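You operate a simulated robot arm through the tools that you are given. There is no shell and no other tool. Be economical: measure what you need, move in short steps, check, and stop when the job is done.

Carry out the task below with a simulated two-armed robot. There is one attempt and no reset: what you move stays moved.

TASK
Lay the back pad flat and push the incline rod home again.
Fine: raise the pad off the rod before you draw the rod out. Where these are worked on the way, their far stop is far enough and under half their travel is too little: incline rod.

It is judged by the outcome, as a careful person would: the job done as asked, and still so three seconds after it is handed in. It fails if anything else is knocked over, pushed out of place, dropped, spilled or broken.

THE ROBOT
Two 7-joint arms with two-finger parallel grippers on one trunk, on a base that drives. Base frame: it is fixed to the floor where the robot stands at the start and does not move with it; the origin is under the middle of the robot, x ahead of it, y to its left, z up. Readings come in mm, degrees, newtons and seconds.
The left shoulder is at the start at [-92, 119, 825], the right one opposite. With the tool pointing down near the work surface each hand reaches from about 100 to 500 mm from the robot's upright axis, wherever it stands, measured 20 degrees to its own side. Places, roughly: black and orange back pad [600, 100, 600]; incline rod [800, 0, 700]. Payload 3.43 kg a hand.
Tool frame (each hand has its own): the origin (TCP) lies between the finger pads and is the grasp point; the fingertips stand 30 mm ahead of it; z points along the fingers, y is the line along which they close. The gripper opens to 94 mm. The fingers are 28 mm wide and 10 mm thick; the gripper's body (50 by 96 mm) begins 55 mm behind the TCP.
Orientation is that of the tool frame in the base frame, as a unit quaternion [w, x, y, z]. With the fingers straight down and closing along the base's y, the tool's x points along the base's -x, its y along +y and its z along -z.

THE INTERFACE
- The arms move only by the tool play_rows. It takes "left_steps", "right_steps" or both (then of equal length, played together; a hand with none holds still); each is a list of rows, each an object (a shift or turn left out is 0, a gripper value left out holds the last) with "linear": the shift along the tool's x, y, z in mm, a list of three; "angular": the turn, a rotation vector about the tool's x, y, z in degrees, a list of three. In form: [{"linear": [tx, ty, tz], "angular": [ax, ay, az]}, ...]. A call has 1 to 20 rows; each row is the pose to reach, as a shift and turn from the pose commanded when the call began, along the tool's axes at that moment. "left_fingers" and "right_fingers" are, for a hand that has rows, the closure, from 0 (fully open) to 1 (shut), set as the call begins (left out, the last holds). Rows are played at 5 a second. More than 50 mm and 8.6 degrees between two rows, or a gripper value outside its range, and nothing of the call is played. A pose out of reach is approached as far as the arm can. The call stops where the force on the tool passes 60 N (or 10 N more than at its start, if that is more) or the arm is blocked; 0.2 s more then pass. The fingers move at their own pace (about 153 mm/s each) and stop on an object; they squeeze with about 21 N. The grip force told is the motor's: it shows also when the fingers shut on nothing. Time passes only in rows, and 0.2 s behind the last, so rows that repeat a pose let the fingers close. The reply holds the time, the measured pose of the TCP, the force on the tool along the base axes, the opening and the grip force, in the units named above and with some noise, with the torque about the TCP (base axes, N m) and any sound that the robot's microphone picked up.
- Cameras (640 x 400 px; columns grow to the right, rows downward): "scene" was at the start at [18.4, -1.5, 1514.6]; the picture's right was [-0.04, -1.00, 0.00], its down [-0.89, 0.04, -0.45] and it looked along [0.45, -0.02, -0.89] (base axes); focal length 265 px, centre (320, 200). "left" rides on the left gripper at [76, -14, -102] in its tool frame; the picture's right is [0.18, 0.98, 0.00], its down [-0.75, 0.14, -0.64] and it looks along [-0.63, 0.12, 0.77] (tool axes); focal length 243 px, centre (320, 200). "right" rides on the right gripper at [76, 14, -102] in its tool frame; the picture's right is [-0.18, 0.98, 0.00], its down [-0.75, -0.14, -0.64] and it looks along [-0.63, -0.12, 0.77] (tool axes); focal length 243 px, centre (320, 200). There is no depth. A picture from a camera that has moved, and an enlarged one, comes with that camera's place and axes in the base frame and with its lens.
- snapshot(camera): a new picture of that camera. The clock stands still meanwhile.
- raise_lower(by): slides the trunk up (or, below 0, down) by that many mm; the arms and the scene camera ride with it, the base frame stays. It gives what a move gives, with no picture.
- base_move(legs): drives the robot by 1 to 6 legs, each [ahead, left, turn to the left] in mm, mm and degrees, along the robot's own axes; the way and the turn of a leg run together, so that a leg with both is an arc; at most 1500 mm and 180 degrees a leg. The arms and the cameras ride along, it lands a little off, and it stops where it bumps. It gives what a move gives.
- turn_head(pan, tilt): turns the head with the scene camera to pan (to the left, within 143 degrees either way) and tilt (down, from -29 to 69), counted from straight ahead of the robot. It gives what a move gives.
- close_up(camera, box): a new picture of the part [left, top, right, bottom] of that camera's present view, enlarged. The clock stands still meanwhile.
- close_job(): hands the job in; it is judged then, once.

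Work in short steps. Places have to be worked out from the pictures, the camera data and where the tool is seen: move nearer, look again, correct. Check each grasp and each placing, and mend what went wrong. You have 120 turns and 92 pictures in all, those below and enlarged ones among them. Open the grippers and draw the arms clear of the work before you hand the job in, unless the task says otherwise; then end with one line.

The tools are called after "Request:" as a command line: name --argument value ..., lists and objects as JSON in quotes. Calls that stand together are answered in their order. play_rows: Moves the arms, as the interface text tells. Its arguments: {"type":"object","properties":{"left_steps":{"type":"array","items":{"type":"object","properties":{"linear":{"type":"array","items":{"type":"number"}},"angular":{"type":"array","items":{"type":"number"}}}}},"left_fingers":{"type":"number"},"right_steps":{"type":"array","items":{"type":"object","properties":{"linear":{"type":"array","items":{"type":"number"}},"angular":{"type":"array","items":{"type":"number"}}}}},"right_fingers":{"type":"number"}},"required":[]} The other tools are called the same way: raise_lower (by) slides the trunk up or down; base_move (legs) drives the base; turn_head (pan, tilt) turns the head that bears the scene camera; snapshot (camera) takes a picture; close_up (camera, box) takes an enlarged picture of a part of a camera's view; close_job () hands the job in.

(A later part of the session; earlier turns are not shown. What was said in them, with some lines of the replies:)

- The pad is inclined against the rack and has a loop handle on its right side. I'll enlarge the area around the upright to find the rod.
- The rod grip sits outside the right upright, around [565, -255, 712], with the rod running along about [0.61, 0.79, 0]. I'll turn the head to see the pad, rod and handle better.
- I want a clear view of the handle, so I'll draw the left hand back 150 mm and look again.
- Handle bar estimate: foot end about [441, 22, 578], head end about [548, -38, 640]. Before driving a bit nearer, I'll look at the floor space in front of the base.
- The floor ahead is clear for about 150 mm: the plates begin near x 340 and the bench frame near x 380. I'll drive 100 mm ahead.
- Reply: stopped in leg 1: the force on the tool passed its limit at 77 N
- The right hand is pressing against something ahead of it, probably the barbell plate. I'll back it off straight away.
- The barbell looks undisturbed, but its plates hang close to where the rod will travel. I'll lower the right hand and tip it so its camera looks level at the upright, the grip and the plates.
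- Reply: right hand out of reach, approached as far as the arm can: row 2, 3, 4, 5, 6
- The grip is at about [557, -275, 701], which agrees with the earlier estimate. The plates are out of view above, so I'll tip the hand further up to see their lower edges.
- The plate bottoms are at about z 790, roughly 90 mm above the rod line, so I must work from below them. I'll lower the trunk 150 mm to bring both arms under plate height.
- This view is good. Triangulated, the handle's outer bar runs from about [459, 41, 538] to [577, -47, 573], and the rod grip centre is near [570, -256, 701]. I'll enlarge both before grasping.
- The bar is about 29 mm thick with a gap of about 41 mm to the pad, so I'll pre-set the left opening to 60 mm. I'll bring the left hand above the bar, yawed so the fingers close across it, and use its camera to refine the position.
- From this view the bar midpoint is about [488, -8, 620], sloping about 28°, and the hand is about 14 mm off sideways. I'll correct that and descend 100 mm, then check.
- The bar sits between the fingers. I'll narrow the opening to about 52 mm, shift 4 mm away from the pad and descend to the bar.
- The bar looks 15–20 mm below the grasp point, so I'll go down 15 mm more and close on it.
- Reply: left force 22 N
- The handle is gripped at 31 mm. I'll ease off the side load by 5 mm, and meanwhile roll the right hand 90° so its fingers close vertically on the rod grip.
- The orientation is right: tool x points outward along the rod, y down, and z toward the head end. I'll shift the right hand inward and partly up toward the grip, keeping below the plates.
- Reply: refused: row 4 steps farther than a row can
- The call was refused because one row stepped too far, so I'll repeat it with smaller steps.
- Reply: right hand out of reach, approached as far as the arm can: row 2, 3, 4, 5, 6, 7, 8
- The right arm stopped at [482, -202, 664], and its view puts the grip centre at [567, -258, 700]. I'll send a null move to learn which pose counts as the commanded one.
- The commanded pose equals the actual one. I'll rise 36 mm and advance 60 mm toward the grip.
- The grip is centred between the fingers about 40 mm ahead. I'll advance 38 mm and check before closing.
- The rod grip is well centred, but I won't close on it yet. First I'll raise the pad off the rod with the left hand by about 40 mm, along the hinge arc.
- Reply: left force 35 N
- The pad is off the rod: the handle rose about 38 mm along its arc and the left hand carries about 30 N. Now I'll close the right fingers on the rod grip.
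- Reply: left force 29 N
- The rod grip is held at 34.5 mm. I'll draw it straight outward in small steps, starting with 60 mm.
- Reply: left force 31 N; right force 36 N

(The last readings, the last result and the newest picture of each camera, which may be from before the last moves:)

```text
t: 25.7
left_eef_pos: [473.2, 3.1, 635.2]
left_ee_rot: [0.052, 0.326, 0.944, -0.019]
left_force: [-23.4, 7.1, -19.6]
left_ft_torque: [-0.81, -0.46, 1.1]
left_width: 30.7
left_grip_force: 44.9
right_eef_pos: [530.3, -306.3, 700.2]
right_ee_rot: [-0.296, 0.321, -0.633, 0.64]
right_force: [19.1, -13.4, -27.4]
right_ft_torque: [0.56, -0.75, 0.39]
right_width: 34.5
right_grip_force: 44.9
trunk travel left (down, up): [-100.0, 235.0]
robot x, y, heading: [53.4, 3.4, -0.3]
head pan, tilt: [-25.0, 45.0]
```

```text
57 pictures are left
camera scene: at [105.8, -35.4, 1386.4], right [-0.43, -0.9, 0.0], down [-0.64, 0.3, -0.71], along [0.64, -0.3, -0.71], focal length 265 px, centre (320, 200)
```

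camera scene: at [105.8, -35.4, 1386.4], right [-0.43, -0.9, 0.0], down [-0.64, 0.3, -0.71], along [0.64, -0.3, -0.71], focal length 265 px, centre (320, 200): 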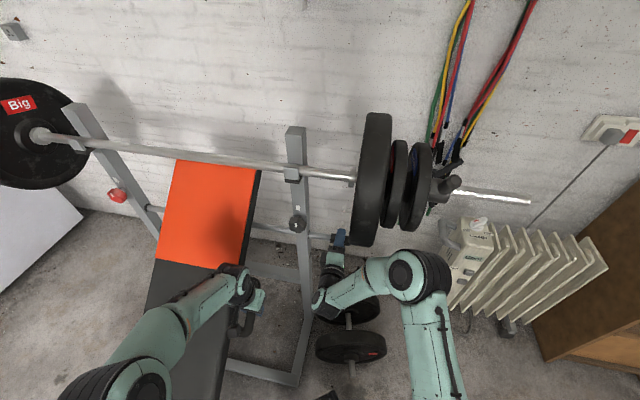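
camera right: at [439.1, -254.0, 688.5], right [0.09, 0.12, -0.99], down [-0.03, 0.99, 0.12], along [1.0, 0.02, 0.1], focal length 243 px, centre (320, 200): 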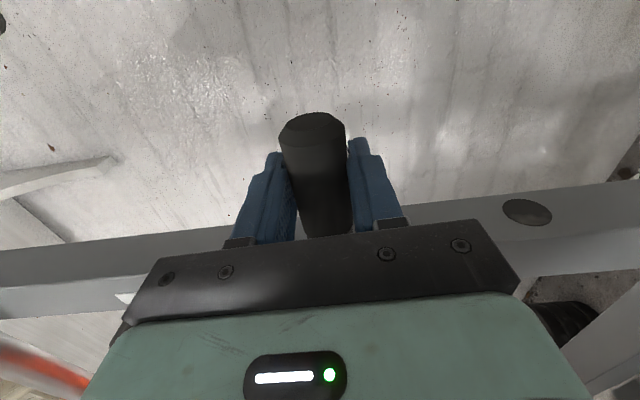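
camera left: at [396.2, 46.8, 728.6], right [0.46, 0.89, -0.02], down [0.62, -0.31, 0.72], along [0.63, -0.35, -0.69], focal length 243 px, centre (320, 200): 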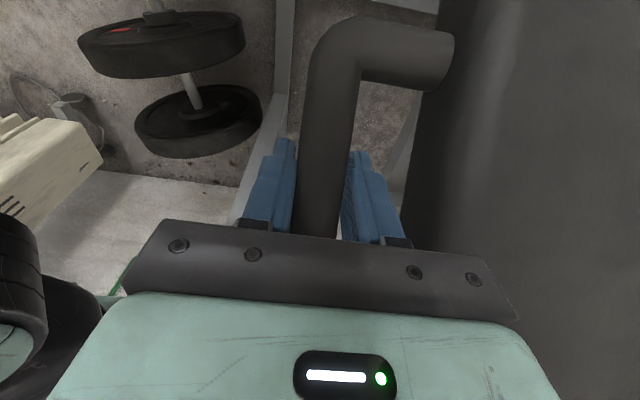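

The rod follows. Side forces show the rod line is a few mm further toward the head and lower than my path, so I'll ease both hands to relieve the loads.

Request:
play_rows --left_steps '[{"linear": [2, 0, 0]}, {"linear": [4, 0, 0]}]' --right_steps '[{"linear": [0, 1.5, 1.5]}, {"linear": [0, 3, 3]}]'

```text
t: 26.3
left_eef_pos: [472.4, 5.2, 637.7]
left_ee_rot: [0.059, 0.329, 0.942, -0.021]
left_force: [3.7, -5.9, -34.7]
left_ft_torque: [-0.99, -0.55, 0.84]
left_width: 30.6
left_grip_force: 44.8
right_eef_pos: [533.2, -303.2, 700.2]
right_ee_rot: [-0.299, 0.321, -0.63, 0.641]
right_force: [-19.3, 13.0, -9.9]
right_ft_torque: [1.06, -0.02, -0.85]
right_width: 34.4
right_grip_force: 45.0
trunk travel left (down, up): [-100.0, 235.0]
robot x, y, heading: [53.1, 1.9, -0.5]
head pan, tilt: [-25.0, 45.0]
```

I now know the stiffness, and the rod direction is about [-0.60, -0.80]. I'll keep drawing along the corrected line, another 100 mm.

Request:
play_rows --right_steps '[{"linear": [20, 1.5, -1]}, {"linear": [40, 2, -0.5]}, {"linear": [60, 2.3, 0]}, {"linear": [80, 2.6, 0.5]}, {"linear": [100, 3, 1]}]'

```text
t: 27.5
left_eef_pos: [471.4, 4.6, 639.1]
left_ee_rot: [0.057, 0.329, 0.943, -0.02]
left_force: [3.4, -10.4, -24.9]
left_ft_torque: [-0.49, 0.65, 1.08]
left_width: 30.8
left_grip_force: 44.9
right_eef_pos: [471.9, -385.1, 700.5]
right_ee_rot: [-0.297, 0.319, -0.63, 0.643]
right_force: [-10.5, 8.9, -0.3]
right_ft_torque: [0.81, -0.61, -0.06]
right_width: 34.2
right_grip_force: 45.0
trunk travel left (down, up): [-100.0, 235.0]
robot x, y, heading: [48.9, -3.2, -0.2]
head pan, tilt: [-25.0, 45.0]
```

That's 160 mm drawn with small loads. I'll continue another 100 mm.

Request:
play_rows --right_steps '[{"linear": [20, 0, -0.5]}, {"linear": [40, 0, 0]}, {"linear": [60, 0, 0.4]}, {"linear": [80, 0, 0.9]}, {"linear": [100, 0, 1.4]}]'

Request:
snapshot --camera "scene"

```text
t: 28.7
left_eef_pos: [471.5, 4.7, 638.0]
left_ee_rot: [0.056, 0.327, 0.943, -0.019]
left_force: [-18.2, 2.5, -0.3]
left_ft_torque: [-0.32, 0.85, 0.9]
left_width: 30.4
left_grip_force: 44.8
right_eef_pos: [410.6, -464.1, 700.5]
right_ee_rot: [-0.298, 0.32, -0.632, 0.64]
right_force: [18.8, -12.6, -25.0]
right_ft_torque: [0.56, -0.5, 0.2]
right_width: 34.4
right_grip_force: 44.9
trunk travel left (down, up): [-100.0, 235.0]
robot x, y, heading: [53.7, 2.8, -0.2]
head pan, tilt: [-25.0, 45.0]
```

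```text
56 pictures are left
camera scene: at [104.5, -36.3, 1386.5], right [-0.43, -0.91, 0.0], down [-0.64, 0.3, -0.71], along [0.64, -0.3, -0.71], focal length 265 px, centre (320, 200)
```

scene: 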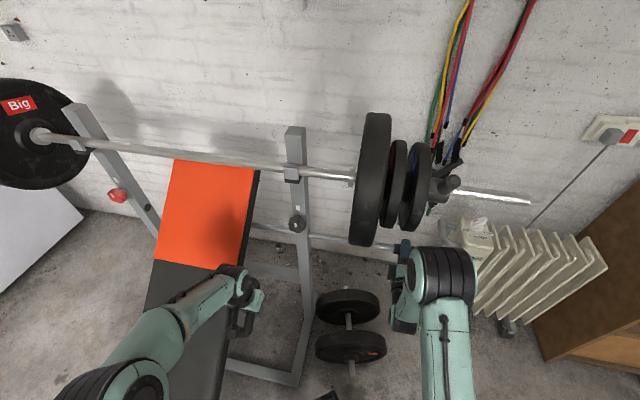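

About 260 mm drawn; the rod has left the left upright but is still partly under the pad. I'll correct and go another 80 mm.

Request:
play_rows --right_steps '[{"linear": [0, 2.5, 1]}, {"linear": [20, 2.5, 1.2]}, {"linear": [40, 2.5, 1.6]}, {"linear": [60, 2.5, 2]}, {"linear": [80, 2.5, 2.4]}]'

Request:
snapshot --camera "scene"

```text
t: 29.9
left_eef_pos: [470.8, 5.1, 638.2]
left_ee_rot: [0.055, 0.326, 0.943, -0.02]
left_force: [-16.0, 1.5, -4.9]
left_ft_torque: [-0.4, 0.58, 0.87]
left_width: 30.2
left_grip_force: 44.8
right_eef_pos: [363.2, -528.2, 700.1]
right_ee_rot: [-0.298, 0.32, -0.632, 0.64]
right_force: [14.9, -9.6, -22.5]
right_ft_torque: [0.84, -0.57, 0.07]
right_width: 34.3
right_grip_force: 45.0
trunk travel left (down, up): [-100.0, 235.0]
robot x, y, heading: [51.8, 0.4, -0.1]
head pan, tilt: [-25.0, 45.0]
```

```text
55 pictures are left
camera scene: at [104.4, -36.1, 1386.5], right [-0.43, -0.9, 0.0], down [-0.64, 0.3, -0.71], along [0.64, -0.3, -0.71], focal length 265 px, centre (320, 200)
```

scene: 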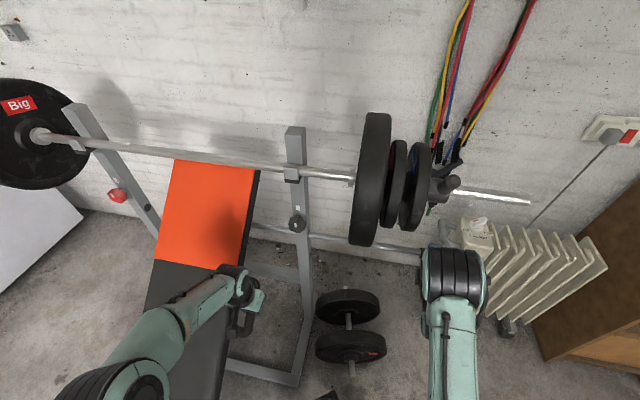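

340 mm drawn with steady loads. I'll continue in finer steps toward the far stop.

Request:
play_rows --right_steps '[{"linear": [0, 2, 1]}, {"linear": [15, 2, 1.2]}, {"linear": [30, 2, 1.5]}, {"linear": [45, 2, 1.8]}, {"linear": [60, 2, 2]}, {"linear": [75, 2, 2.2]}]'

Request:
snapshot --camera "scene"

```text
t: 31.3
left_eef_pos: [471.8, 5.0, 639.2]
left_ee_rot: [0.056, 0.326, 0.943, -0.019]
left_force: [-8.3, -2.1, -15.9]
left_ft_torque: [-0.77, -0.4, 1.12]
left_width: 30.9
left_grip_force: 45.1
right_eef_pos: [317.3, -589.9, 700.0]
right_ee_rot: [-0.297, 0.321, -0.634, 0.638]
right_force: [0.6, 0.9, -33.0]
right_ft_torque: [0.44, -0.75, 0.57]
right_width: 34.0
right_grip_force: 44.8
trunk travel left (down, up): [-100.0, 235.0]
robot x, y, heading: [50.1, 0.4, -0.2]
head pan, tilt: [-25.0, 45.0]
```

```text
54 pictures are left
camera scene: at [104.2, -36.2, 1386.4], right [-0.43, -0.9, 0.0], down [-0.64, 0.3, -0.71], along [0.64, -0.3, -0.71], focal length 265 px, centre (320, 200)
```

scene: 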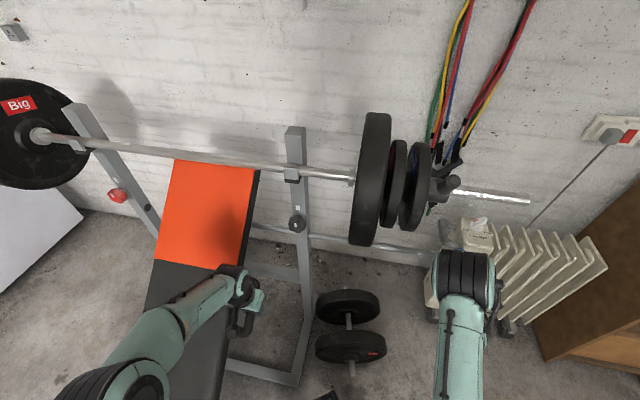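

416 mm drawn and there's no stop yet; the rod still shows up to the pad edge. I'll continue in 10–15 mm steps.

Request:
play_rows --right_steps '[{"linear": [15, 1, 0.2]}, {"linear": [30, 1.5, 0.5]}, {"linear": [45, 2, 0.8]}, {"linear": [60, 2, 1]}, {"linear": [75, 2, 1.2]}]'

Request:
snapshot --camera "scene"

```text
t: 32.5
left_eef_pos: [472.0, 7.2, 639.3]
left_ee_rot: [0.056, 0.327, 0.943, -0.018]
left_force: [-8.4, 2.6, -13.8]
left_ft_torque: [-0.44, 0.5, 0.94]
left_width: 30.9
left_grip_force: 45.4
right_eef_pos: [271.4, -649.7, 700.1]
right_ee_rot: [-0.296, 0.32, -0.636, 0.637]
right_force: [-0.1, 1.8, -39.8]
right_ft_torque: [0.78, -0.81, 0.18]
right_width: 34.4
right_grip_force: 45.0
trunk travel left (down, up): [-100.0, 235.0]
robot x, y, heading: [54.0, 3.0, -0.3]
head pan, tilt: [-25.0, 45.0]
```

```text
53 pictures are left
camera scene: at [104.2, -36.9, 1386.4], right [-0.43, -0.9, 0.0], down [-0.64, 0.3, -0.71], along [0.64, -0.3, -0.71], focal length 265 px, centre (320, 200)
```

scene: 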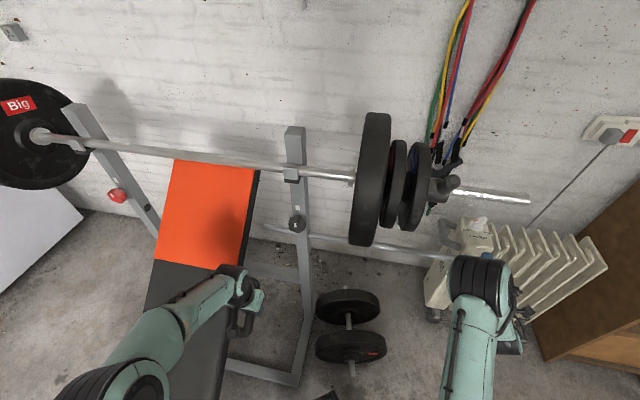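

The rod's inner end is now visible, just clear of the pad. I'll check the clearance closely.

Request:
close_up --camera "scene" --box '[200, 190, 360, 290]'

```text
4.00 times, centred on (280, 240) of scene
camera zoom: at [104.2, -36.9, 1386.4], right [-0.43, -0.9, 0.0], down [-0.64, 0.3, -0.71], along [0.64, -0.3, -0.71], focal length 1061 px, centre (480, 40)
```

zoom: 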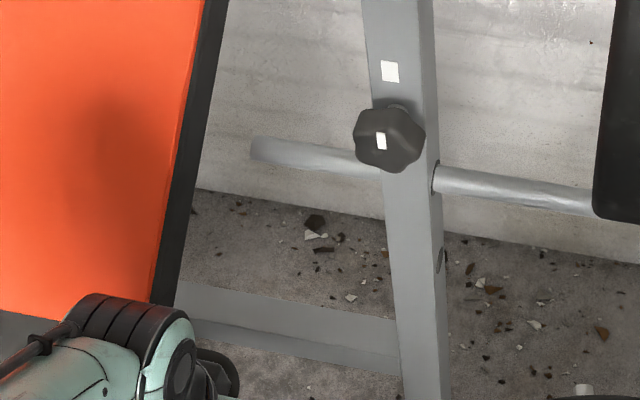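

The rod end is only about 10 mm clear of the pad's edge plane. My commanded path also climbs slightly, so I'll lower it to relieve the load and draw up to 30 mm more.

Request:
play_rows --right_steps '[{"linear": [0, 3, 0]}, {"linear": [10, 4, 0.2]}, {"linear": [20, 4.5, 0.4]}, {"linear": [30, 5, 0.6]}]'

Request:
close_up --camera "scene" --box '[200, 190, 360, 290]'

```text
t: 33.5
left_eef_pos: [472.2, 5.2, 639.1]
left_ee_rot: [0.057, 0.328, 0.943, -0.023]
left_force: [-0.6, -13.1, -21.8]
left_ft_torque: [-0.27, 0.78, 0.7]
left_width: 30.5
left_grip_force: 44.5
right_eef_pos: [259.9, -665.4, 700.1]
right_ee_rot: [-0.305, 0.324, -0.63, 0.636]
right_force: [2.6, 49.5, -13.2]
right_ft_torque: [1.06, -0.15, -0.94]
right_width: 33.8
right_grip_force: 44.9
trunk travel left (down, up): [-100.0, 235.0]
robot x, y, heading: [57.6, -0.5, -0.1]
head pan, tilt: [-25.0, 45.0]
```

```text
4.00 times, centred on (280, 240) of scene
camera zoom: at [105.2, -30.7, 1386.6], right [-0.42, -0.91, 0.0], down [-0.64, 0.3, -0.71], along [0.64, -0.3, -0.71], focal length 1061 px, centre (480, 40)
```

zoom: 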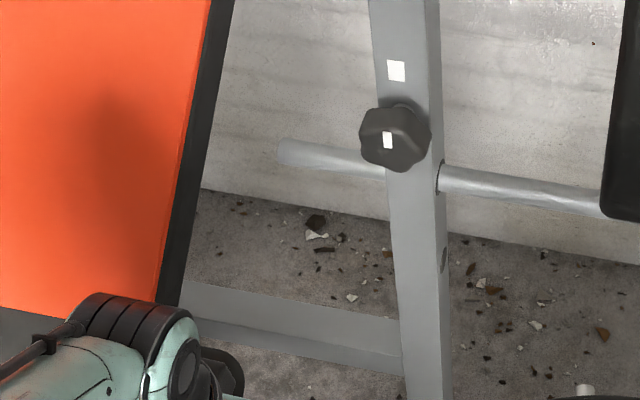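

The +49 N in y shows the far stop is reached, at about 510 mm, and the pad edge is clear. I'll ease the right hand off the stop and begin lowering the pad along its hinge arc (centre about v 130, z 417, R 325).

Request:
play_rows --left_steps '[{"linear": [-6.5, 0, 9.3], "angular": [0, 2, 0]}, {"linear": [-12.7, 0, 18.8], "angular": [0, 4, 0]}, {"linear": [-18.5, 0, 28.5], "angular": [0, 6, 0]}, {"linear": [-24, 0, 38.4], "angular": [0, 8, 0]}]' --right_steps '[{"linear": [-5, 0, 0]}, {"linear": [-6, 0, 0]}, {"linear": [-6, 0, 0]}, {"linear": [-6, 0, 0]}]'

Request:
snapshot --camera "scene"

```text
t: 34.5
left_eef_pos: [493.5, -11.4, 603.8]
left_ee_rot: [-0.008, 0.328, 0.945, 0.002]
left_force: [-8.5, -5.5, 8.2]
left_ft_torque: [-0.1, 1.1, 0.71]
left_width: 30.8
left_grip_force: 45.2
right_eef_pos: [259.5, -665.4, 700.6]
right_ee_rot: [-0.301, 0.322, -0.631, 0.639]
right_force: [2.1, 32.3, -15.8]
right_ft_torque: [0.84, -0.62, 0.12]
right_width: 33.7
right_grip_force: 44.7
trunk travel left (down, up): [-100.0, 235.0]
robot x, y, heading: [54.9, 0.7, -0.2]
head pan, tilt: [-25.0, 45.0]
```

```text
50 pictures are left
camera scene: at [102.5, -32.5, 1386.7], right [-0.43, -0.9, 0.0], down [-0.64, 0.3, -0.71], along [0.64, -0.3, -0.71], focal length 265 px, centre (320, 200)
```

scene: 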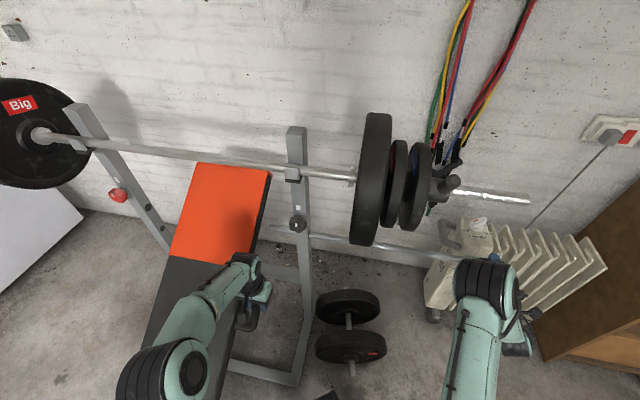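

The pad is at its original angle with light loads, and the rod end is outside its edge. I'll lower it another 12°.

Request:
play_rows --left_steps '[{"linear": [-6.9, 0, 10.4], "angular": [0, 2, 0]}, {"linear": [-12.9, 0, 19.9], "angular": [0, 4, 0]}, {"linear": [-18.6, 0, 29.7], "angular": [0, 6, 0]}, {"linear": [-23.9, 0, 39.7], "angular": [0, 8, 0]}, {"linear": [-28.8, 0, 49.9], "angular": [0, 10, 0]}, {"linear": [-33.4, 0, 60.2], "angular": [0, 12, 0]}]'

Request:
snapshot --camera "scene"

```text
t: 35.9
left_eef_pos: [517.5, -29.9, 546.4]
left_ee_rot: [-0.099, 0.325, 0.94, 0.038]
left_force: [27.5, -4.0, 15.9]
left_ft_torque: [-0.22, 0.15, 0.95]
left_width: 30.6
left_grip_force: 45.3
left hand out of reach, approached as far as the arm can: row 6
right_eef_pos: [260.0, -666.0, 700.7]
right_ee_rot: [-0.3, 0.322, -0.632, 0.638]
right_force: [-3.9, 33.4, -17.2]
right_ft_torque: [0.88, -0.95, 0.58]
right_width: 33.8
right_grip_force: 45.3
trunk travel left (down, up): [-100.0, 235.0]
robot x, y, heading: [54.8, -0.5, -0.1]
head pan, tilt: [-25.0, 45.0]
```

```text
49 pictures are left
camera scene: at [104.1, -32.2, 1386.7], right [-0.43, -0.9, 0.0], down [-0.64, 0.3, -0.71], along [0.64, -0.3, -0.71], focal length 265 px, centre (320, 200)
```

scene: 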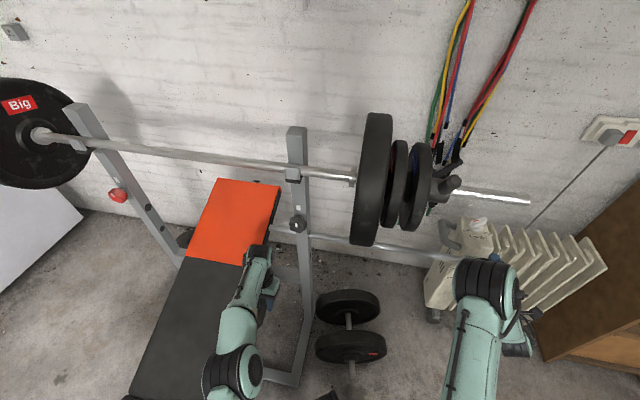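

The left arm reached its limit because tilting the fingers back pushes the wrist forward. Before going on I'll check the pad edge against the rod end.

Request:
close_up --camera "scene" --box '[190, 180, 350, 280]'

Request:
snapshot --camera "left"

```text
4.00 times, centred on (270, 230) of scene
camera zoom: at [104.1, -32.2, 1386.7], right [-0.43, -0.9, 0.0], down [-0.64, 0.3, -0.71], along [0.64, -0.3, -0.71], focal length 1061 px, centre (520, 80)
```

zoom: 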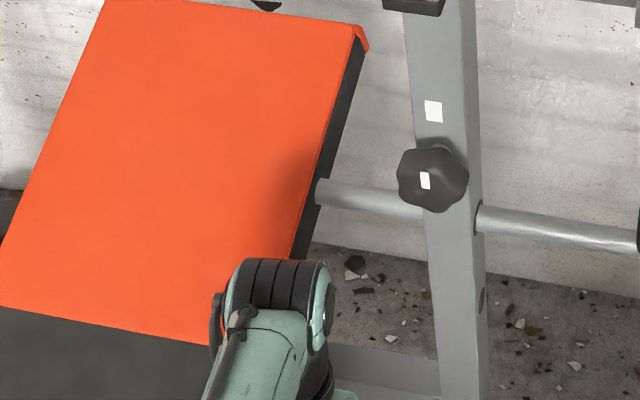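

```text
47 pictures are left
camera left: at [466.9, -8.9, 662.6], right [0.46, 0.88, 0.05], down [0.77, -0.43, 0.47], along [0.44, -0.18, -0.88], focal length 243 px, centre (320, 200)
```

left: 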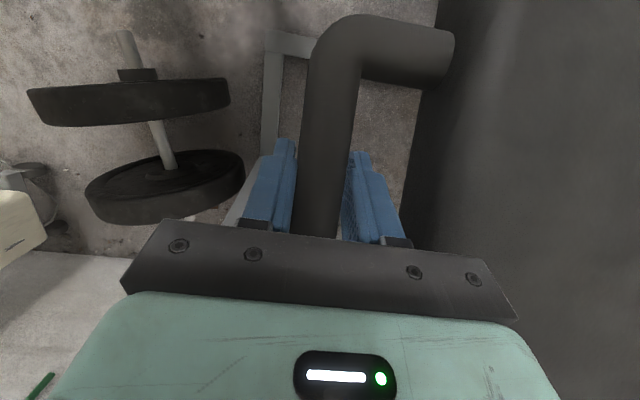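

The pad's edge has passed just inside the rod end and is now below the rod. I'll rotate the left hand back to upright around the bar, letting the bar pivot in the fingers, to regain reach.

Request:
play_rows --left_steps '[{"linear": [-1, 0, 0], "angular": [0, -3, 0]}, {"linear": [-1.5, 0, 0], "angular": [0, -6, 0]}, {"linear": [-1.5, 0, 0], "angular": [0, -9, 0]}, {"linear": [-1.5, 0, 0], "angular": [0, -12, 0]}, {"linear": [-1.5, 0, 0], "angular": [0, -15, 0]}, {"linear": [-1.5, 0, 0], "angular": [0, -18, 0]}]'

```text
t: 37.3
left_eef_pos: [517.2, -28.7, 544.7]
left_ee_rot: [0.044, 0.326, 0.944, -0.015]
left_force: [36.3, -3.6, -3.4]
left_ft_torque: [0.23, 1.73, 0.83]
left_width: 30.7
left_grip_force: 44.6
right_eef_pos: [260.3, -666.1, 699.1]
right_ee_rot: [-0.298, 0.321, -0.632, 0.639]
right_force: [-8.2, 36.7, -14.4]
right_ft_torque: [0.87, -0.73, 0.26]
right_width: 33.8
right_grip_force: 44.5
trunk travel left (down, up): [-100.0, 235.0]
robot x, y, heading: [52.4, 0.1, -0.2]
head pan, tilt: [-25.0, 45.0]
```

The hand sits slightly inside the arc, so I'll shift about 2.5 mm toward the head and keep lowering with the orientation fixed.

Request:
play_rows --left_steps '[{"linear": [-2.5, 0, 0]}, {"linear": [-5.5, 0, 6]}, {"linear": [-8.2, 0, 12]}, {"linear": [-10.4, 0, 20]}, {"linear": [-12.2, 0, 28.4]}]'

```text
t: 38.5
left_eef_pos: [525.2, -36.0, 513.6]
left_ee_rot: [0.038, 0.327, 0.944, -0.013]
left_force: [4.5, 25.0, 6.1]
left_ft_torque: [0.03, 1.2, 0.9]
left_width: 30.6
left_grip_force: 45.1
right_eef_pos: [259.3, -665.8, 699.6]
right_ee_rot: [-0.3, 0.322, -0.631, 0.639]
right_force: [2.0, 21.7, -21.2]
right_ft_torque: [0.95, -0.4, -0.32]
right_width: 33.8
right_grip_force: 44.6
trunk travel left (down, up): [-100.0, 235.0]
robot x, y, heading: [50.7, 3.5, -0.1]
head pan, tilt: [-25.0, 45.0]
```

Tracking well at φ≈17.6°. I'll correct 1.5 mm sideways and continue down, watching for an upward force when the pad lands.

Request:
play_rows --left_steps '[{"linear": [-1.5, 1.5, 7]}, {"linear": [-2.9, 1.5, 14.1]}, {"linear": [-4.3, 1.5, 22]}, {"linear": [-5.6, 1.5, 30.6]}]'

Request:
snapshot --camera "scene"

```text
t: 39.5
left_eef_pos: [531.4, -40.7, 483.9]
left_ee_rot: [0.039, 0.326, 0.945, -0.013]
left_force: [-4.4, 25.7, 3.6]
left_ft_torque: [0.0, 0.79, 0.93]
left_width: 31.0
left_grip_force: 44.7
right_eef_pos: [260.5, -666.0, 700.8]
right_ee_rot: [-0.3, 0.321, -0.631, 0.639]
right_force: [2.7, 20.5, -22.5]
right_ft_torque: [0.98, -0.52, -0.1]
right_width: 33.7
right_grip_force: 45.0
trunk travel left (down, up): [-100.0, 235.0]
robot x, y, heading: [51.0, 0.4, -0.3]
head pan, tilt: [-25.0, 45.0]
```

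```text
46 pictures are left
camera scene: at [103.2, -32.0, 1386.6], right [-0.43, -0.9, 0.0], down [-0.64, 0.3, -0.71], along [0.64, -0.3, -0.71], focal length 265 px, centre (320, 200)
```

scene: 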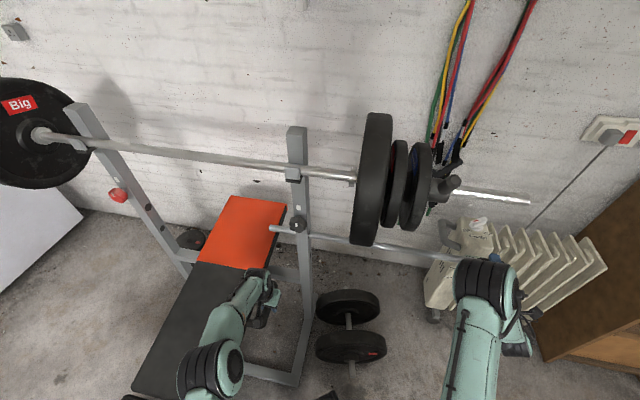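

The pad is now below the rod and almost level. I'll continue down with a small radial correction.

Request:
play_rows --left_steps '[{"linear": [0.4, 1, 5.5]}, {"linear": [0.4, 1, 11.4]}, {"linear": [0, 1, 17]}, {"linear": [-0.5, 1, 22.5]}, {"linear": [-0.6, 1, 28]}, {"linear": [-0.7, 1, 33.5]}]'

Request:
snapshot --camera "scene"

Request:
snapshot --camera "left"

```text
t: 40.9
left_eef_pos: [536.6, -43.5, 454.1]
left_ee_rot: [0.042, 0.327, 0.944, -0.014]
left_force: [1.7, 19.2, 7.5]
left_ft_torque: [0.18, 0.96, 0.97]
left_width: 30.8
left_grip_force: 45.4
right_eef_pos: [258.6, -664.6, 700.2]
right_ee_rot: [-0.3, 0.322, -0.631, 0.639]
right_force: [2.5, 23.7, -20.5]
right_ft_torque: [0.95, -0.55, -0.01]
right_width: 33.6
right_grip_force: 44.8
trunk travel left (down, up): [-100.0, 235.0]
robot x, y, heading: [55.9, 2.6, 0.0]
head pan, tilt: [-25.0, 45.0]
```

```text
45 pictures are left
camera scene: at [103.2, -32.1, 1386.6], right [-0.43, -0.9, 0.0], down [-0.64, 0.3, -0.71], along [0.64, -0.3, -0.71], focal length 265 px, centre (320, 200)
```

scene: 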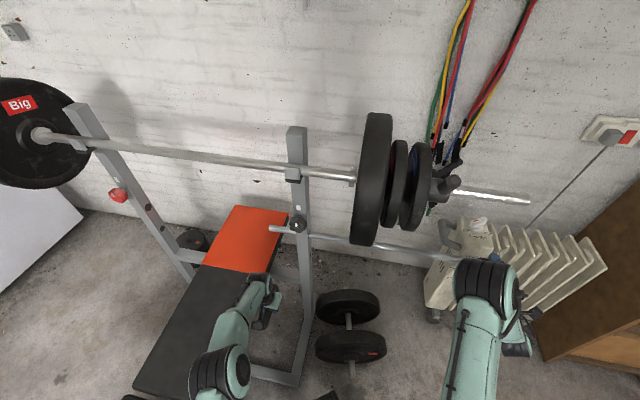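

```text
44 pictures are left
camera left: at [460.3, -1.9, 548.5], right [0.46, 0.89, -0.02], down [0.63, -0.32, 0.71], along [0.62, -0.34, -0.71], focal length 243 px, centre (320, 200)
```

left: 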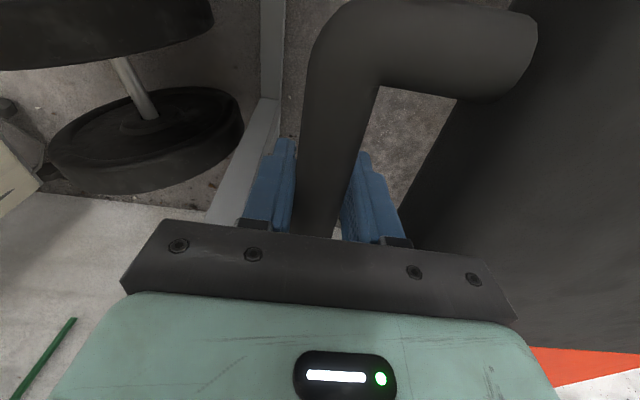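

No landing yet. I'll lower further in 4 mm steps and watch the vertical force.

Request:
play_rows --left_steps '[{"linear": [0, 1, 4]}, {"linear": [0, 1, 8]}, {"linear": [0, 1, 12]}, {"linear": [0, 1, 16]}]'

Request:
close_up --camera "scene" --box '[120, 190, 320, 315]'

```text
t: 41.9
left_eef_pos: [537.0, -43.5, 444.8]
left_ee_rot: [0.041, 0.325, 0.945, -0.014]
left_force: [-8.4, 3.1, 11.3]
left_ft_torque: [0.04, -0.25, 0.84]
left_width: 30.8
left_grip_force: 45.1
right_eef_pos: [258.6, -664.9, 700.0]
right_ee_rot: [-0.302, 0.321, -0.631, 0.638]
right_force: [-2.6, 3.3, 4.0]
right_ft_torque: [0.83, -0.42, -0.01]
right_width: 33.6
right_grip_force: 45.0
trunk travel left (down, up): [-100.0, 235.0]
robot x, y, heading: [51.5, -0.1, -0.1]
head pan, tilt: [-25.0, 45.0]
stopped in row 4 (left hand): the force on the tool passed its limit at 65 N (the readings are from after the stop); the commanded pose is now the measured one
```

```text
3.20 times, centred on (220, 252) of scene
camera zoom: at [100.4, -32.4, 1386.9], right [-0.42, -0.91, 0.0], down [-0.64, 0.3, -0.71], along [0.64, -0.3, -0.71], focal length 849 px, centre (640, 32)
```

zoom: 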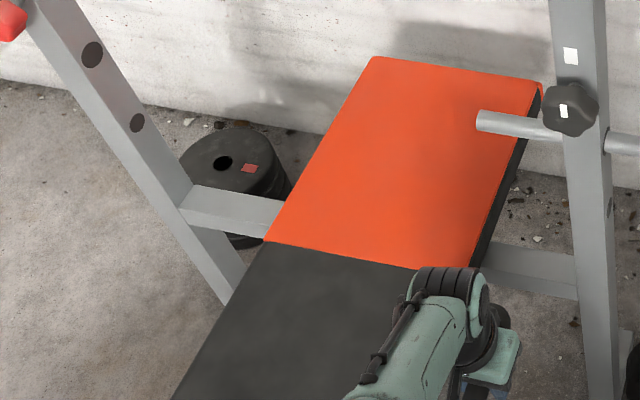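

The pad has landed on the cross-member: 65 N at z 445. I'll open the left fingers a little and see whether it stays.

Request:
play_rows --left_fingers 0.42 --left_steps '[{"linear": [0, 0, 0]}, {"linear": [0, 0, 0]}, {"linear": [0, 0, 0]}]'

Request:
snapshot --camera "left"

Request:
close_up --camera "scene" --box '[120, 190, 320, 315]'

```text
t: 42.6
left_eef_pos: [536.7, -43.5, 444.8]
left_ee_rot: [0.041, 0.327, 0.944, -0.014]
left_force: [1.1, 0.4, -0.1]
left_ft_torque: [0.01, -0.01, 0.0]
left_width: 54.6
left_grip_force: 0.1
right_eef_pos: [260.1, -665.3, 700.5]
right_ee_rot: [-0.301, 0.322, -0.631, 0.638]
right_force: [-11.6, 8.7, 6.3]
right_ft_torque: [0.94, -0.85, 0.02]
right_width: 33.6
right_grip_force: 45.1
trunk travel left (down, up): [-100.0, 235.0]
robot x, y, heading: [52.6, -0.3, -0.0]
head pan, tilt: [-25.0, 45.0]
```

```text
42 pictures are left
camera left: at [461.4, -2.2, 538.6], right [0.46, 0.89, -0.02], down [0.63, -0.32, 0.71], along [0.62, -0.34, -0.71], focal length 243 px, centre (320, 200)
```

left: 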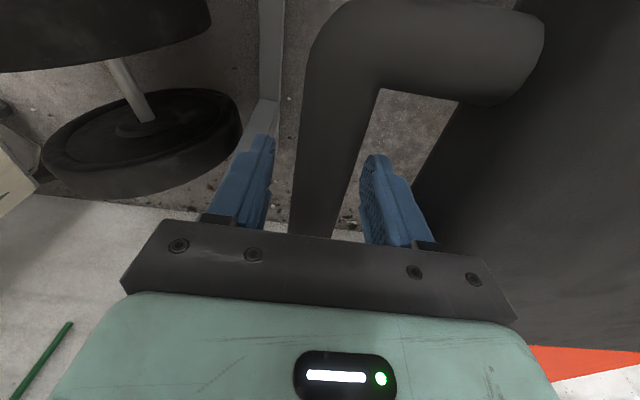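

```text
3.20 times, centred on (220, 252) of scene
camera zoom: at [101.1, -31.9, 1386.8], right [-0.42, -0.91, 0.0], down [-0.64, 0.3, -0.71], along [0.64, -0.3, -0.71], focal length 849 px, centre (640, 32)
```

zoom: 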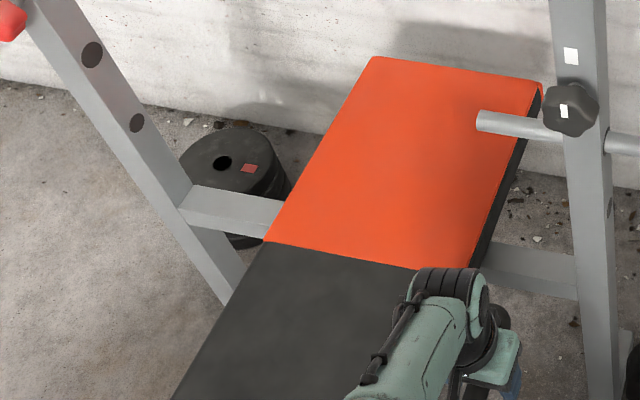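

The pad stays put on its own. I'll withdraw the left hand upward off the handle, then back toward the robot and away from the rod's path.

Request:
play_rows --left_steps '[{"linear": [0, 0, -25]}, {"linear": [0, 0, -60]}, {"linear": [0, 0, -100]}, {"linear": [0, 0, -140]}, {"linear": [30, 20, -165]}, {"linear": [70, 40, -180]}, {"linear": [110, 60, -190]}, {"linear": [150, 80, -200]}, {"linear": [185, 100, -205]}]'

Request:
snapshot --camera "scene"

```text
t: 44.6
left_eef_pos: [440.5, 159.8, 634.0]
left_ee_rot: [0.042, 0.327, 0.944, -0.015]
left_force: [0.6, -0.2, 0.4]
left_ft_torque: [-0.03, 0.0, -0.01]
left_width: 54.7
left_grip_force: 0.0
right_eef_pos: [260.5, -664.8, 701.1]
right_ee_rot: [-0.301, 0.322, -0.632, 0.638]
right_force: [-15.3, 13.8, 7.8]
right_ft_torque: [0.9, -0.57, -0.16]
right_width: 33.6
right_grip_force: 45.1
trunk travel left (down, up): [-100.0, 235.0]
robot x, y, heading: [53.4, -2.9, -0.0]
head pan, tilt: [-25.0, 45.0]
```

```text
40 pictures are left
camera scene: at [100.8, -31.5, 1386.8], right [-0.42, -0.91, 0.0], down [-0.64, 0.3, -0.71], along [0.64, -0.3, -0.71], focal length 265 px, centre (320, 200)
```

scene: 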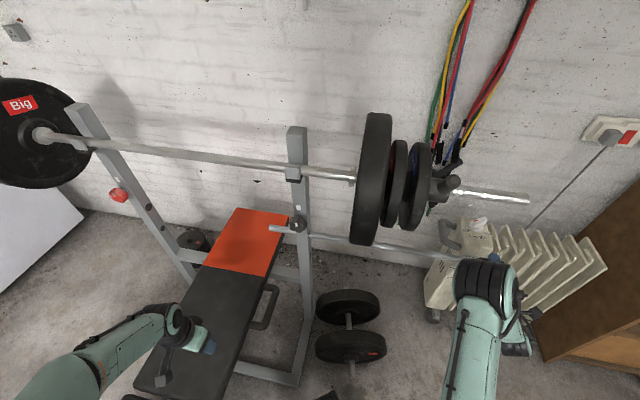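

The pad lies flat with nothing touching it. Now I'll push the rod back along its own line, 120 mm first.

Request:
play_rows --right_steps '[{"linear": [-10, -1.2, -1.3]}, {"linear": [-30, -1.9, -1.6]}, {"linear": [-50, -2.5, -1.9]}, {"linear": [-70, -3.1, -2.1]}, {"linear": [-95, -3.9, -2.4]}, {"linear": [-120, -4.7, -2.7]}]'

```text
t: 46.0
left_eef_pos: [440.7, 158.8, 632.7]
left_ee_rot: [0.041, 0.327, 0.944, -0.015]
left_force: [0.3, 0.4, -0.3]
left_ft_torque: [-0.01, 0.01, -0.02]
left_width: 54.6
left_grip_force: 0.1
right_eef_pos: [330.8, -567.8, 700.1]
right_ee_rot: [-0.301, 0.322, -0.631, 0.638]
right_force: [-6.3, 4.8, 7.8]
right_ft_torque: [0.89, -0.55, -0.16]
right_width: 33.4
right_grip_force: 44.4
trunk travel left (down, up): [-100.0, 235.0]
robot x, y, heading: [52.7, 1.0, 0.0]
head pan, tilt: [-25.0, 45.0]
```

Loads are small, so I'll push another 180 mm along the same line and then check.

Request:
play_rows --right_steps '[{"linear": [-25, -1.2, -0.4]}, {"linear": [-50, -2, -0.8]}, {"linear": [-75, -2.7, -1.1]}, {"linear": [-100, -3.5, -1.4]}, {"linear": [-125, -4.2, -1.7]}, {"linear": [-150, -5, -2]}, {"linear": [-180, -5.9, -2.3]}]'

Request:
close_up --camera "scene" --box '[80, 140, 400, 340]'

```text
t: 47.6
left_eef_pos: [438.6, 158.6, 632.7]
left_ee_rot: [0.041, 0.327, 0.944, -0.014]
left_force: [0.1, -0.1, 0.0]
left_ft_torque: [0.02, 0.04, -0.01]
left_width: 54.3
left_grip_force: 0.0
right_eef_pos: [441.4, -422.3, 699.7]
right_ee_rot: [-0.3, 0.323, -0.632, 0.637]
right_force: [-7.8, 7.1, 5.7]
right_ft_torque: [0.96, -0.73, -0.34]
right_width: 33.2
right_grip_force: 44.7
trunk travel left (down, up): [-100.0, 235.0]
robot x, y, heading: [49.6, -0.7, -0.2]
head pan, tilt: [-25.0, 45.0]
```

```text
2.00 times, centred on (240, 240) of scene
camera zoom: at [101.4, -32.3, 1386.7], right [-0.42, -0.91, 0.0], down [-0.64, 0.3, -0.71], along [0.64, -0.3, -0.71], focal length 530 px, centre (480, 120)
```

zoom: 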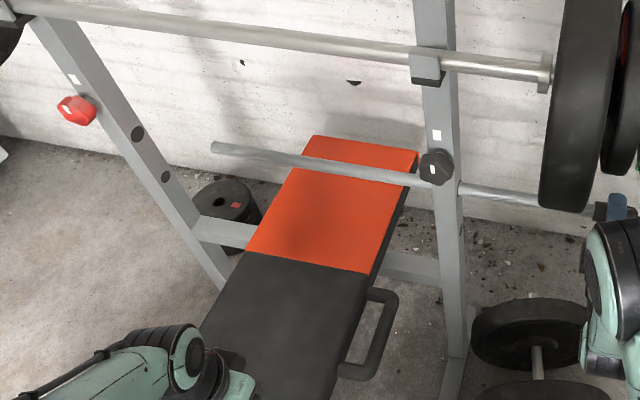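

The rod passes above the pad and is heading for the hole in the left upright, with about 208 mm to go. I'll push 160 mm with finer steps near the hole.

Request:
play_rows --right_steps '[{"linear": [-20, -1, -0.4]}, {"linear": [-40, -1.6, -0.7]}, {"linear": [-60, -2.2, -0.9]}, {"linear": [-80, -2.8, -1.1]}, {"linear": [-100, -3.4, -1.3]}, {"linear": [-120, -4, -1.6]}, {"linear": [-140, -4.6, -1.8]}, {"linear": [-160, -5.2, -2]}]'

Request:
close_up --camera "scene" --box '[80, 140, 400, 340]'

```text
t: 49.5
left_eef_pos: [440.4, 159.8, 632.7]
left_ee_rot: [0.041, 0.326, 0.944, -0.014]
left_force: [0.8, -0.9, 0.1]
left_ft_torque: [0.01, 0.01, 0.01]
left_width: 54.4
left_grip_force: 0.0
right_eef_pos: [535.6, -295.3, 699.5]
right_ee_rot: [-0.301, 0.323, -0.632, 0.637]
right_force: [-19.2, 13.9, 0.1]
right_ft_torque: [0.99, -0.94, -0.25]
right_width: 33.3
right_grip_force: 45.5
trunk travel left (down, up): [-100.0, 235.0]
robot x, y, heading: [49.4, -4.7, 0.1]
head pan, tilt: [-25.0, 45.0]
```

```text
2.00 times, centred on (240, 240) of scene
camera zoom: at [100.5, -32.0, 1386.7], right [-0.42, -0.91, 0.0], down [-0.64, 0.3, -0.71], along [0.64, -0.3, -0.71], focal length 530 px, centre (480, 120)
```

zoom: 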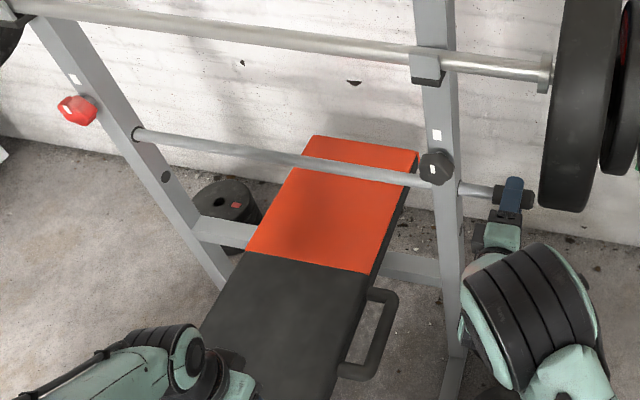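

The rod has reached the left upright's hole, with about 50 mm left. I'll push on gently until the near stop shows up as force.

Request:
play_rows --right_steps '[{"linear": [-10, -0.5, -1.5]}, {"linear": [-20, -0.7, -1.7]}, {"linear": [-30, -1, -1.8]}, {"linear": [-40, -1.3, -1.9]}, {"linear": [-47, -1.5, -2]}, {"linear": [-52, -1.7, -2]}, {"linear": [-56, -1.8, -2.1]}, {"linear": [-60, -1.9, -2.1]}]'

Request:
snapshot --camera "right"

Request:
close_up --camera "scene" --box '[80, 140, 400, 340]'

```text
t: 51.2
left_eef_pos: [438.6, 157.9, 634.9]
left_ee_rot: [0.042, 0.327, 0.944, -0.013]
left_force: [0.1, 0.2, 0.1]
left_ft_torque: [-0.03, -0.02, 0.01]
left_width: 54.5
left_grip_force: 0.0
right_eef_pos: [566.6, -255.5, 699.6]
right_ee_rot: [-0.295, 0.317, -0.633, 0.642]
right_force: [-41.2, -16.9, 0.6]
right_ft_torque: [0.39, -0.89, 0.66]
right_width: 33.2
right_grip_force: 44.9
trunk travel left (down, up): [-100.0, 235.0]
robot x, y, heading: [46.2, -1.0, -0.4]
head pan, tilt: [-25.0, 45.0]
```

```text
37 pictures are left
camera right: at [437.1, -252.1, 688.6], right [0.09, 0.12, -0.99], down [-0.03, 0.99, 0.12], along [1.0, 0.02, 0.09], focal length 243 px, centre (320, 200)
```

right: 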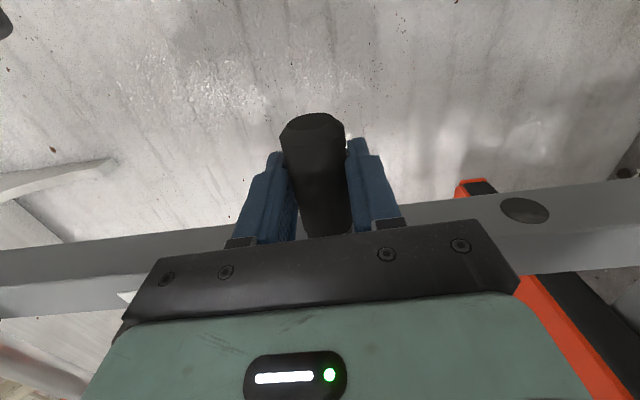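

```text
2.00 times, centred on (240, 240) of scene
camera zoom: at [97.8, -35.3, 1386.8], right [-0.43, -0.9, 0.0], down [-0.64, 0.3, -0.71], along [0.64, -0.3, -0.71], focal length 530 px, centre (480, 120)
```

zoom: 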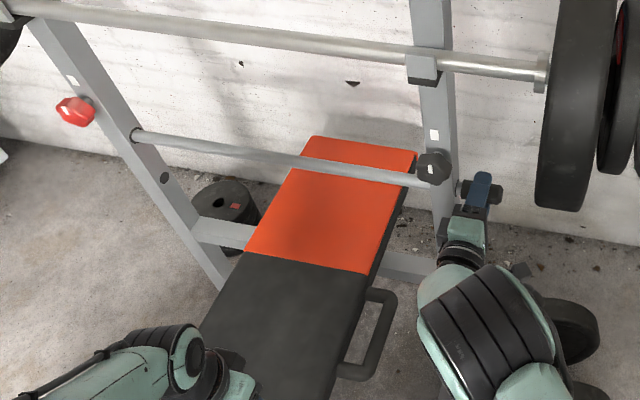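

The grip is back at its starting position and about 39 N along the rod shows it's against the home stop. I'll open the right fingers.

Request:
play_rows --right_fingers 0.0 --right_steps '[{"linear": [0, 0, 0]}, {"linear": [0, 0, 0]}, {"linear": [0, 0, 0]}]'

Request:
snapshot --camera "right"

```text
t: 52.0
left_eef_pos: [441.4, 157.5, 632.4]
left_ee_rot: [0.041, 0.326, 0.944, -0.014]
left_force: [0.3, -0.1, 0.6]
left_ft_torque: [-0.01, 0.01, 0.03]
left_width: 54.6
left_grip_force: 0.1
right_eef_pos: [572.6, -248.3, 700.3]
right_ee_rot: [-0.3, 0.322, -0.632, 0.638]
right_force: [-0.3, 0.4, -0.4]
right_ft_torque: [0.0, -0.04, -0.01]
right_width: 94.2
right_grip_force: 0.0
trunk travel left (down, up): [-100.0, 235.0]
robot x, y, heading: [52.6, -1.1, 0.0]
head pan, tilt: [-25.0, 45.0]
```

```text
35 pictures are left
camera right: at [442.9, -246.2, 688.3], right [0.09, 0.12, -0.99], down [-0.04, 0.99, 0.12], along [0.99, 0.03, 0.09], focal length 243 px, centre (320, 200)
```

right: 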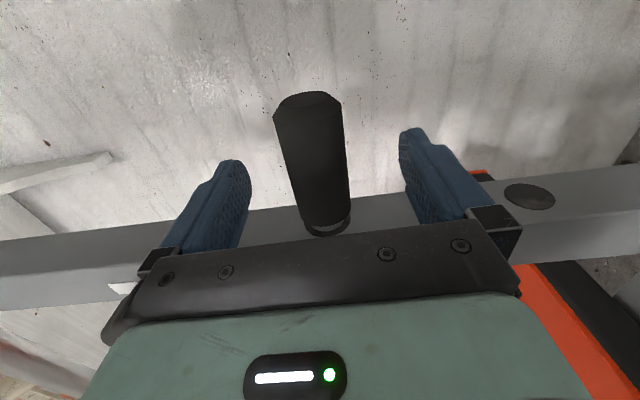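

The grip sits as it did at the start, with the same short neck showing. I'll back the right hand straight off, then down and out under the plates.

Request:
play_rows --right_steps '[{"linear": [8, 0, -15]}, {"linear": [8, 0, -45]}, {"linear": [8, 8, -80]}, {"linear": [10, 30, -100]}, {"linear": [30, 60, -110]}, {"linear": [65, 80, -120]}, {"linear": [100, 100, -130]}, {"linear": [135, 115, -145]}, {"linear": [170, 125, -165]}]'

Request:
turn_head --pan -10 --tilt 45

Request:
snapshot --camera "scene"

Request:
snapshot --camera "right"

```text
t: 54.0
left_eef_pos: [440.1, 158.0, 631.9]
left_ee_rot: [0.04, 0.327, 0.944, -0.015]
left_force: [-0.6, -0.2, 0.7]
left_ft_torque: [0.01, -0.04, 0.02]
left_width: 54.6
left_grip_force: 0.0
right_eef_pos: [333.2, -285.0, 582.1]
right_ee_rot: [-0.301, 0.321, -0.632, 0.638]
right_force: [-0.4, 0.0, 0.0]
right_ft_torque: [0.01, -0.05, 0.01]
right_width: 94.0
right_grip_force: 0.0
trunk travel left (down, up): [-100.0, 235.0]
robot x, y, heading: [47.8, 3.7, -0.1]
head pan, tilt: [-25.0, 45.0]
```

```text
t: 54.8
left_eef_pos: [440.4, 158.7, 633.2]
left_ee_rot: [0.04, 0.327, 0.944, -0.014]
left_force: [0.9, 0.4, -0.1]
left_ft_torque: [0.0, 0.02, -0.01]
left_width: 54.5
left_grip_force: 0.1
right_eef_pos: [335.0, -283.6, 581.8]
right_ee_rot: [-0.301, 0.322, -0.632, 0.638]
right_force: [-0.1, 0.5, 0.5]
right_ft_torque: [0.03, 0.01, -0.03]
right_width: 93.9
right_grip_force: 0.1
trunk travel left (down, up): [-100.0, 235.0]
robot x, y, heading: [53.1, 0.7, -0.0]
head pan, tilt: [-10.0, 45.0]
```

```text
34 pictures are left
camera scene: at [109.0, -13.2, 1386.7], right [-0.18, -0.98, 0.0], down [-0.7, 0.12, -0.71], along [0.7, -0.12, -0.71], focal length 265 px, centre (320, 200)
```

scene: 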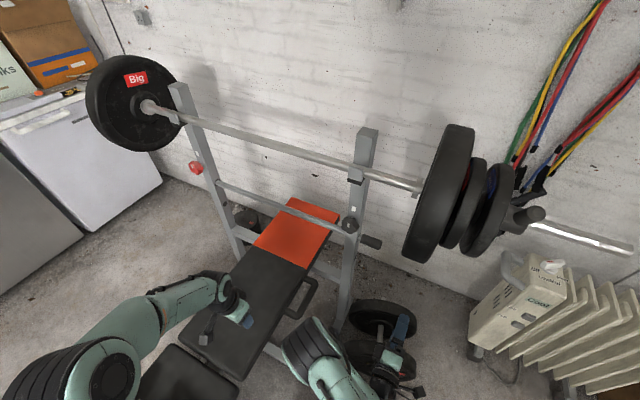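

```text
33 pictures are left
camera right: at [205.9, -281.5, 570.9], right [0.09, 0.12, -0.99], down [-0.04, 0.99, 0.12], along [0.99, 0.03, 0.09], focal length 243 px, centre (320, 200)
```

right: 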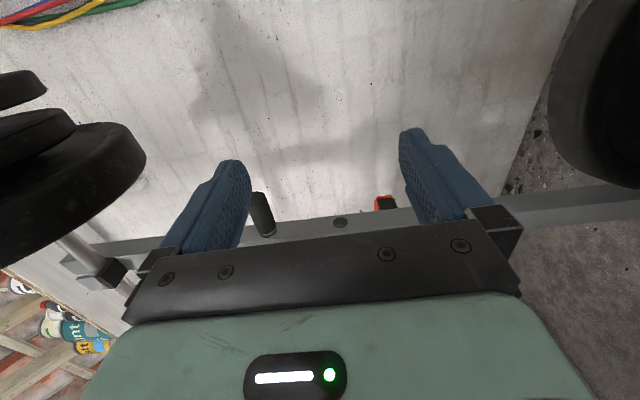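

The pad is flat, the rod is home and the barbell is undisturbed. I'll open the left gripper fully and lift it further clear of the bench.

Request:
play_rows --left_fingers 0.0 --left_steps '[{"linear": [20, 0, -30]}, {"linear": [50, 0, -60]}, {"linear": [80, 0, -90]}, {"linear": [110, 0, -110]}]'

Request:
close_up --camera "scene" --box '[140, 120, 460, 320]'

```text
t: 55.8
left_eef_pos: [344.4, 232.3, 728.8]
left_ee_rot: [0.04, 0.328, 0.944, -0.014]
left_force: [0.0, -1.1, 0.0]
left_ft_torque: [-0.01, -0.01, -0.01]
left_width: 93.9
left_grip_force: 0.0
right_eef_pos: [334.2, -284.3, 581.8]
right_ee_rot: [-0.301, 0.322, -0.632, 0.638]
right_force: [0.1, 0.1, 0.7]
right_ft_torque: [0.0, 0.01, 0.0]
right_width: 94.0
right_grip_force: 0.1
trunk travel left (down, up): [-100.0, 235.0]
robot x, y, heading: [50.7, -3.3, -0.0]
head pan, tilt: [-10.0, 45.0]
```

```text
2.00 times, centred on (300, 220) of scene
camera zoom: at [108.6, -13.0, 1386.7], right [-0.18, -0.98, 0.0], down [-0.7, 0.12, -0.71], along [0.7, -0.12, -0.71], focal length 530 px, centre (360, 160)
```

zoom: 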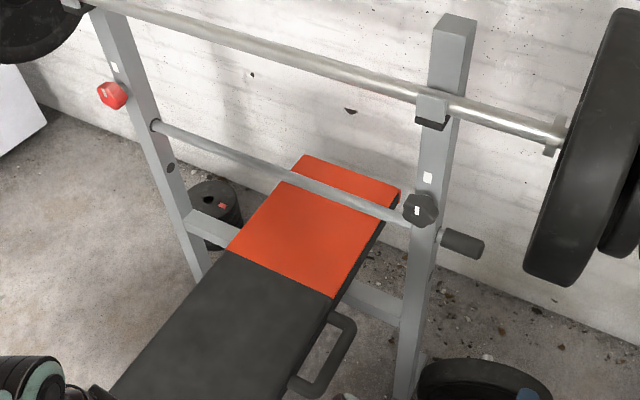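

Everything is in place: the pad rests flat on the cross-member, the rod spans both uprights, and both arms are clear. I'll hand it in.

Request:
close_job

```text
The job is handed in.
```

The back pad lies flat on the cross-member and the incline rod is pushed fully home; I raised the pad off the rod first and drew the rod to its far stop. Early on, while driving in, the right hand bumped something, probably the barbell plates (77 N); the barbell still looked in place in the final pictures.
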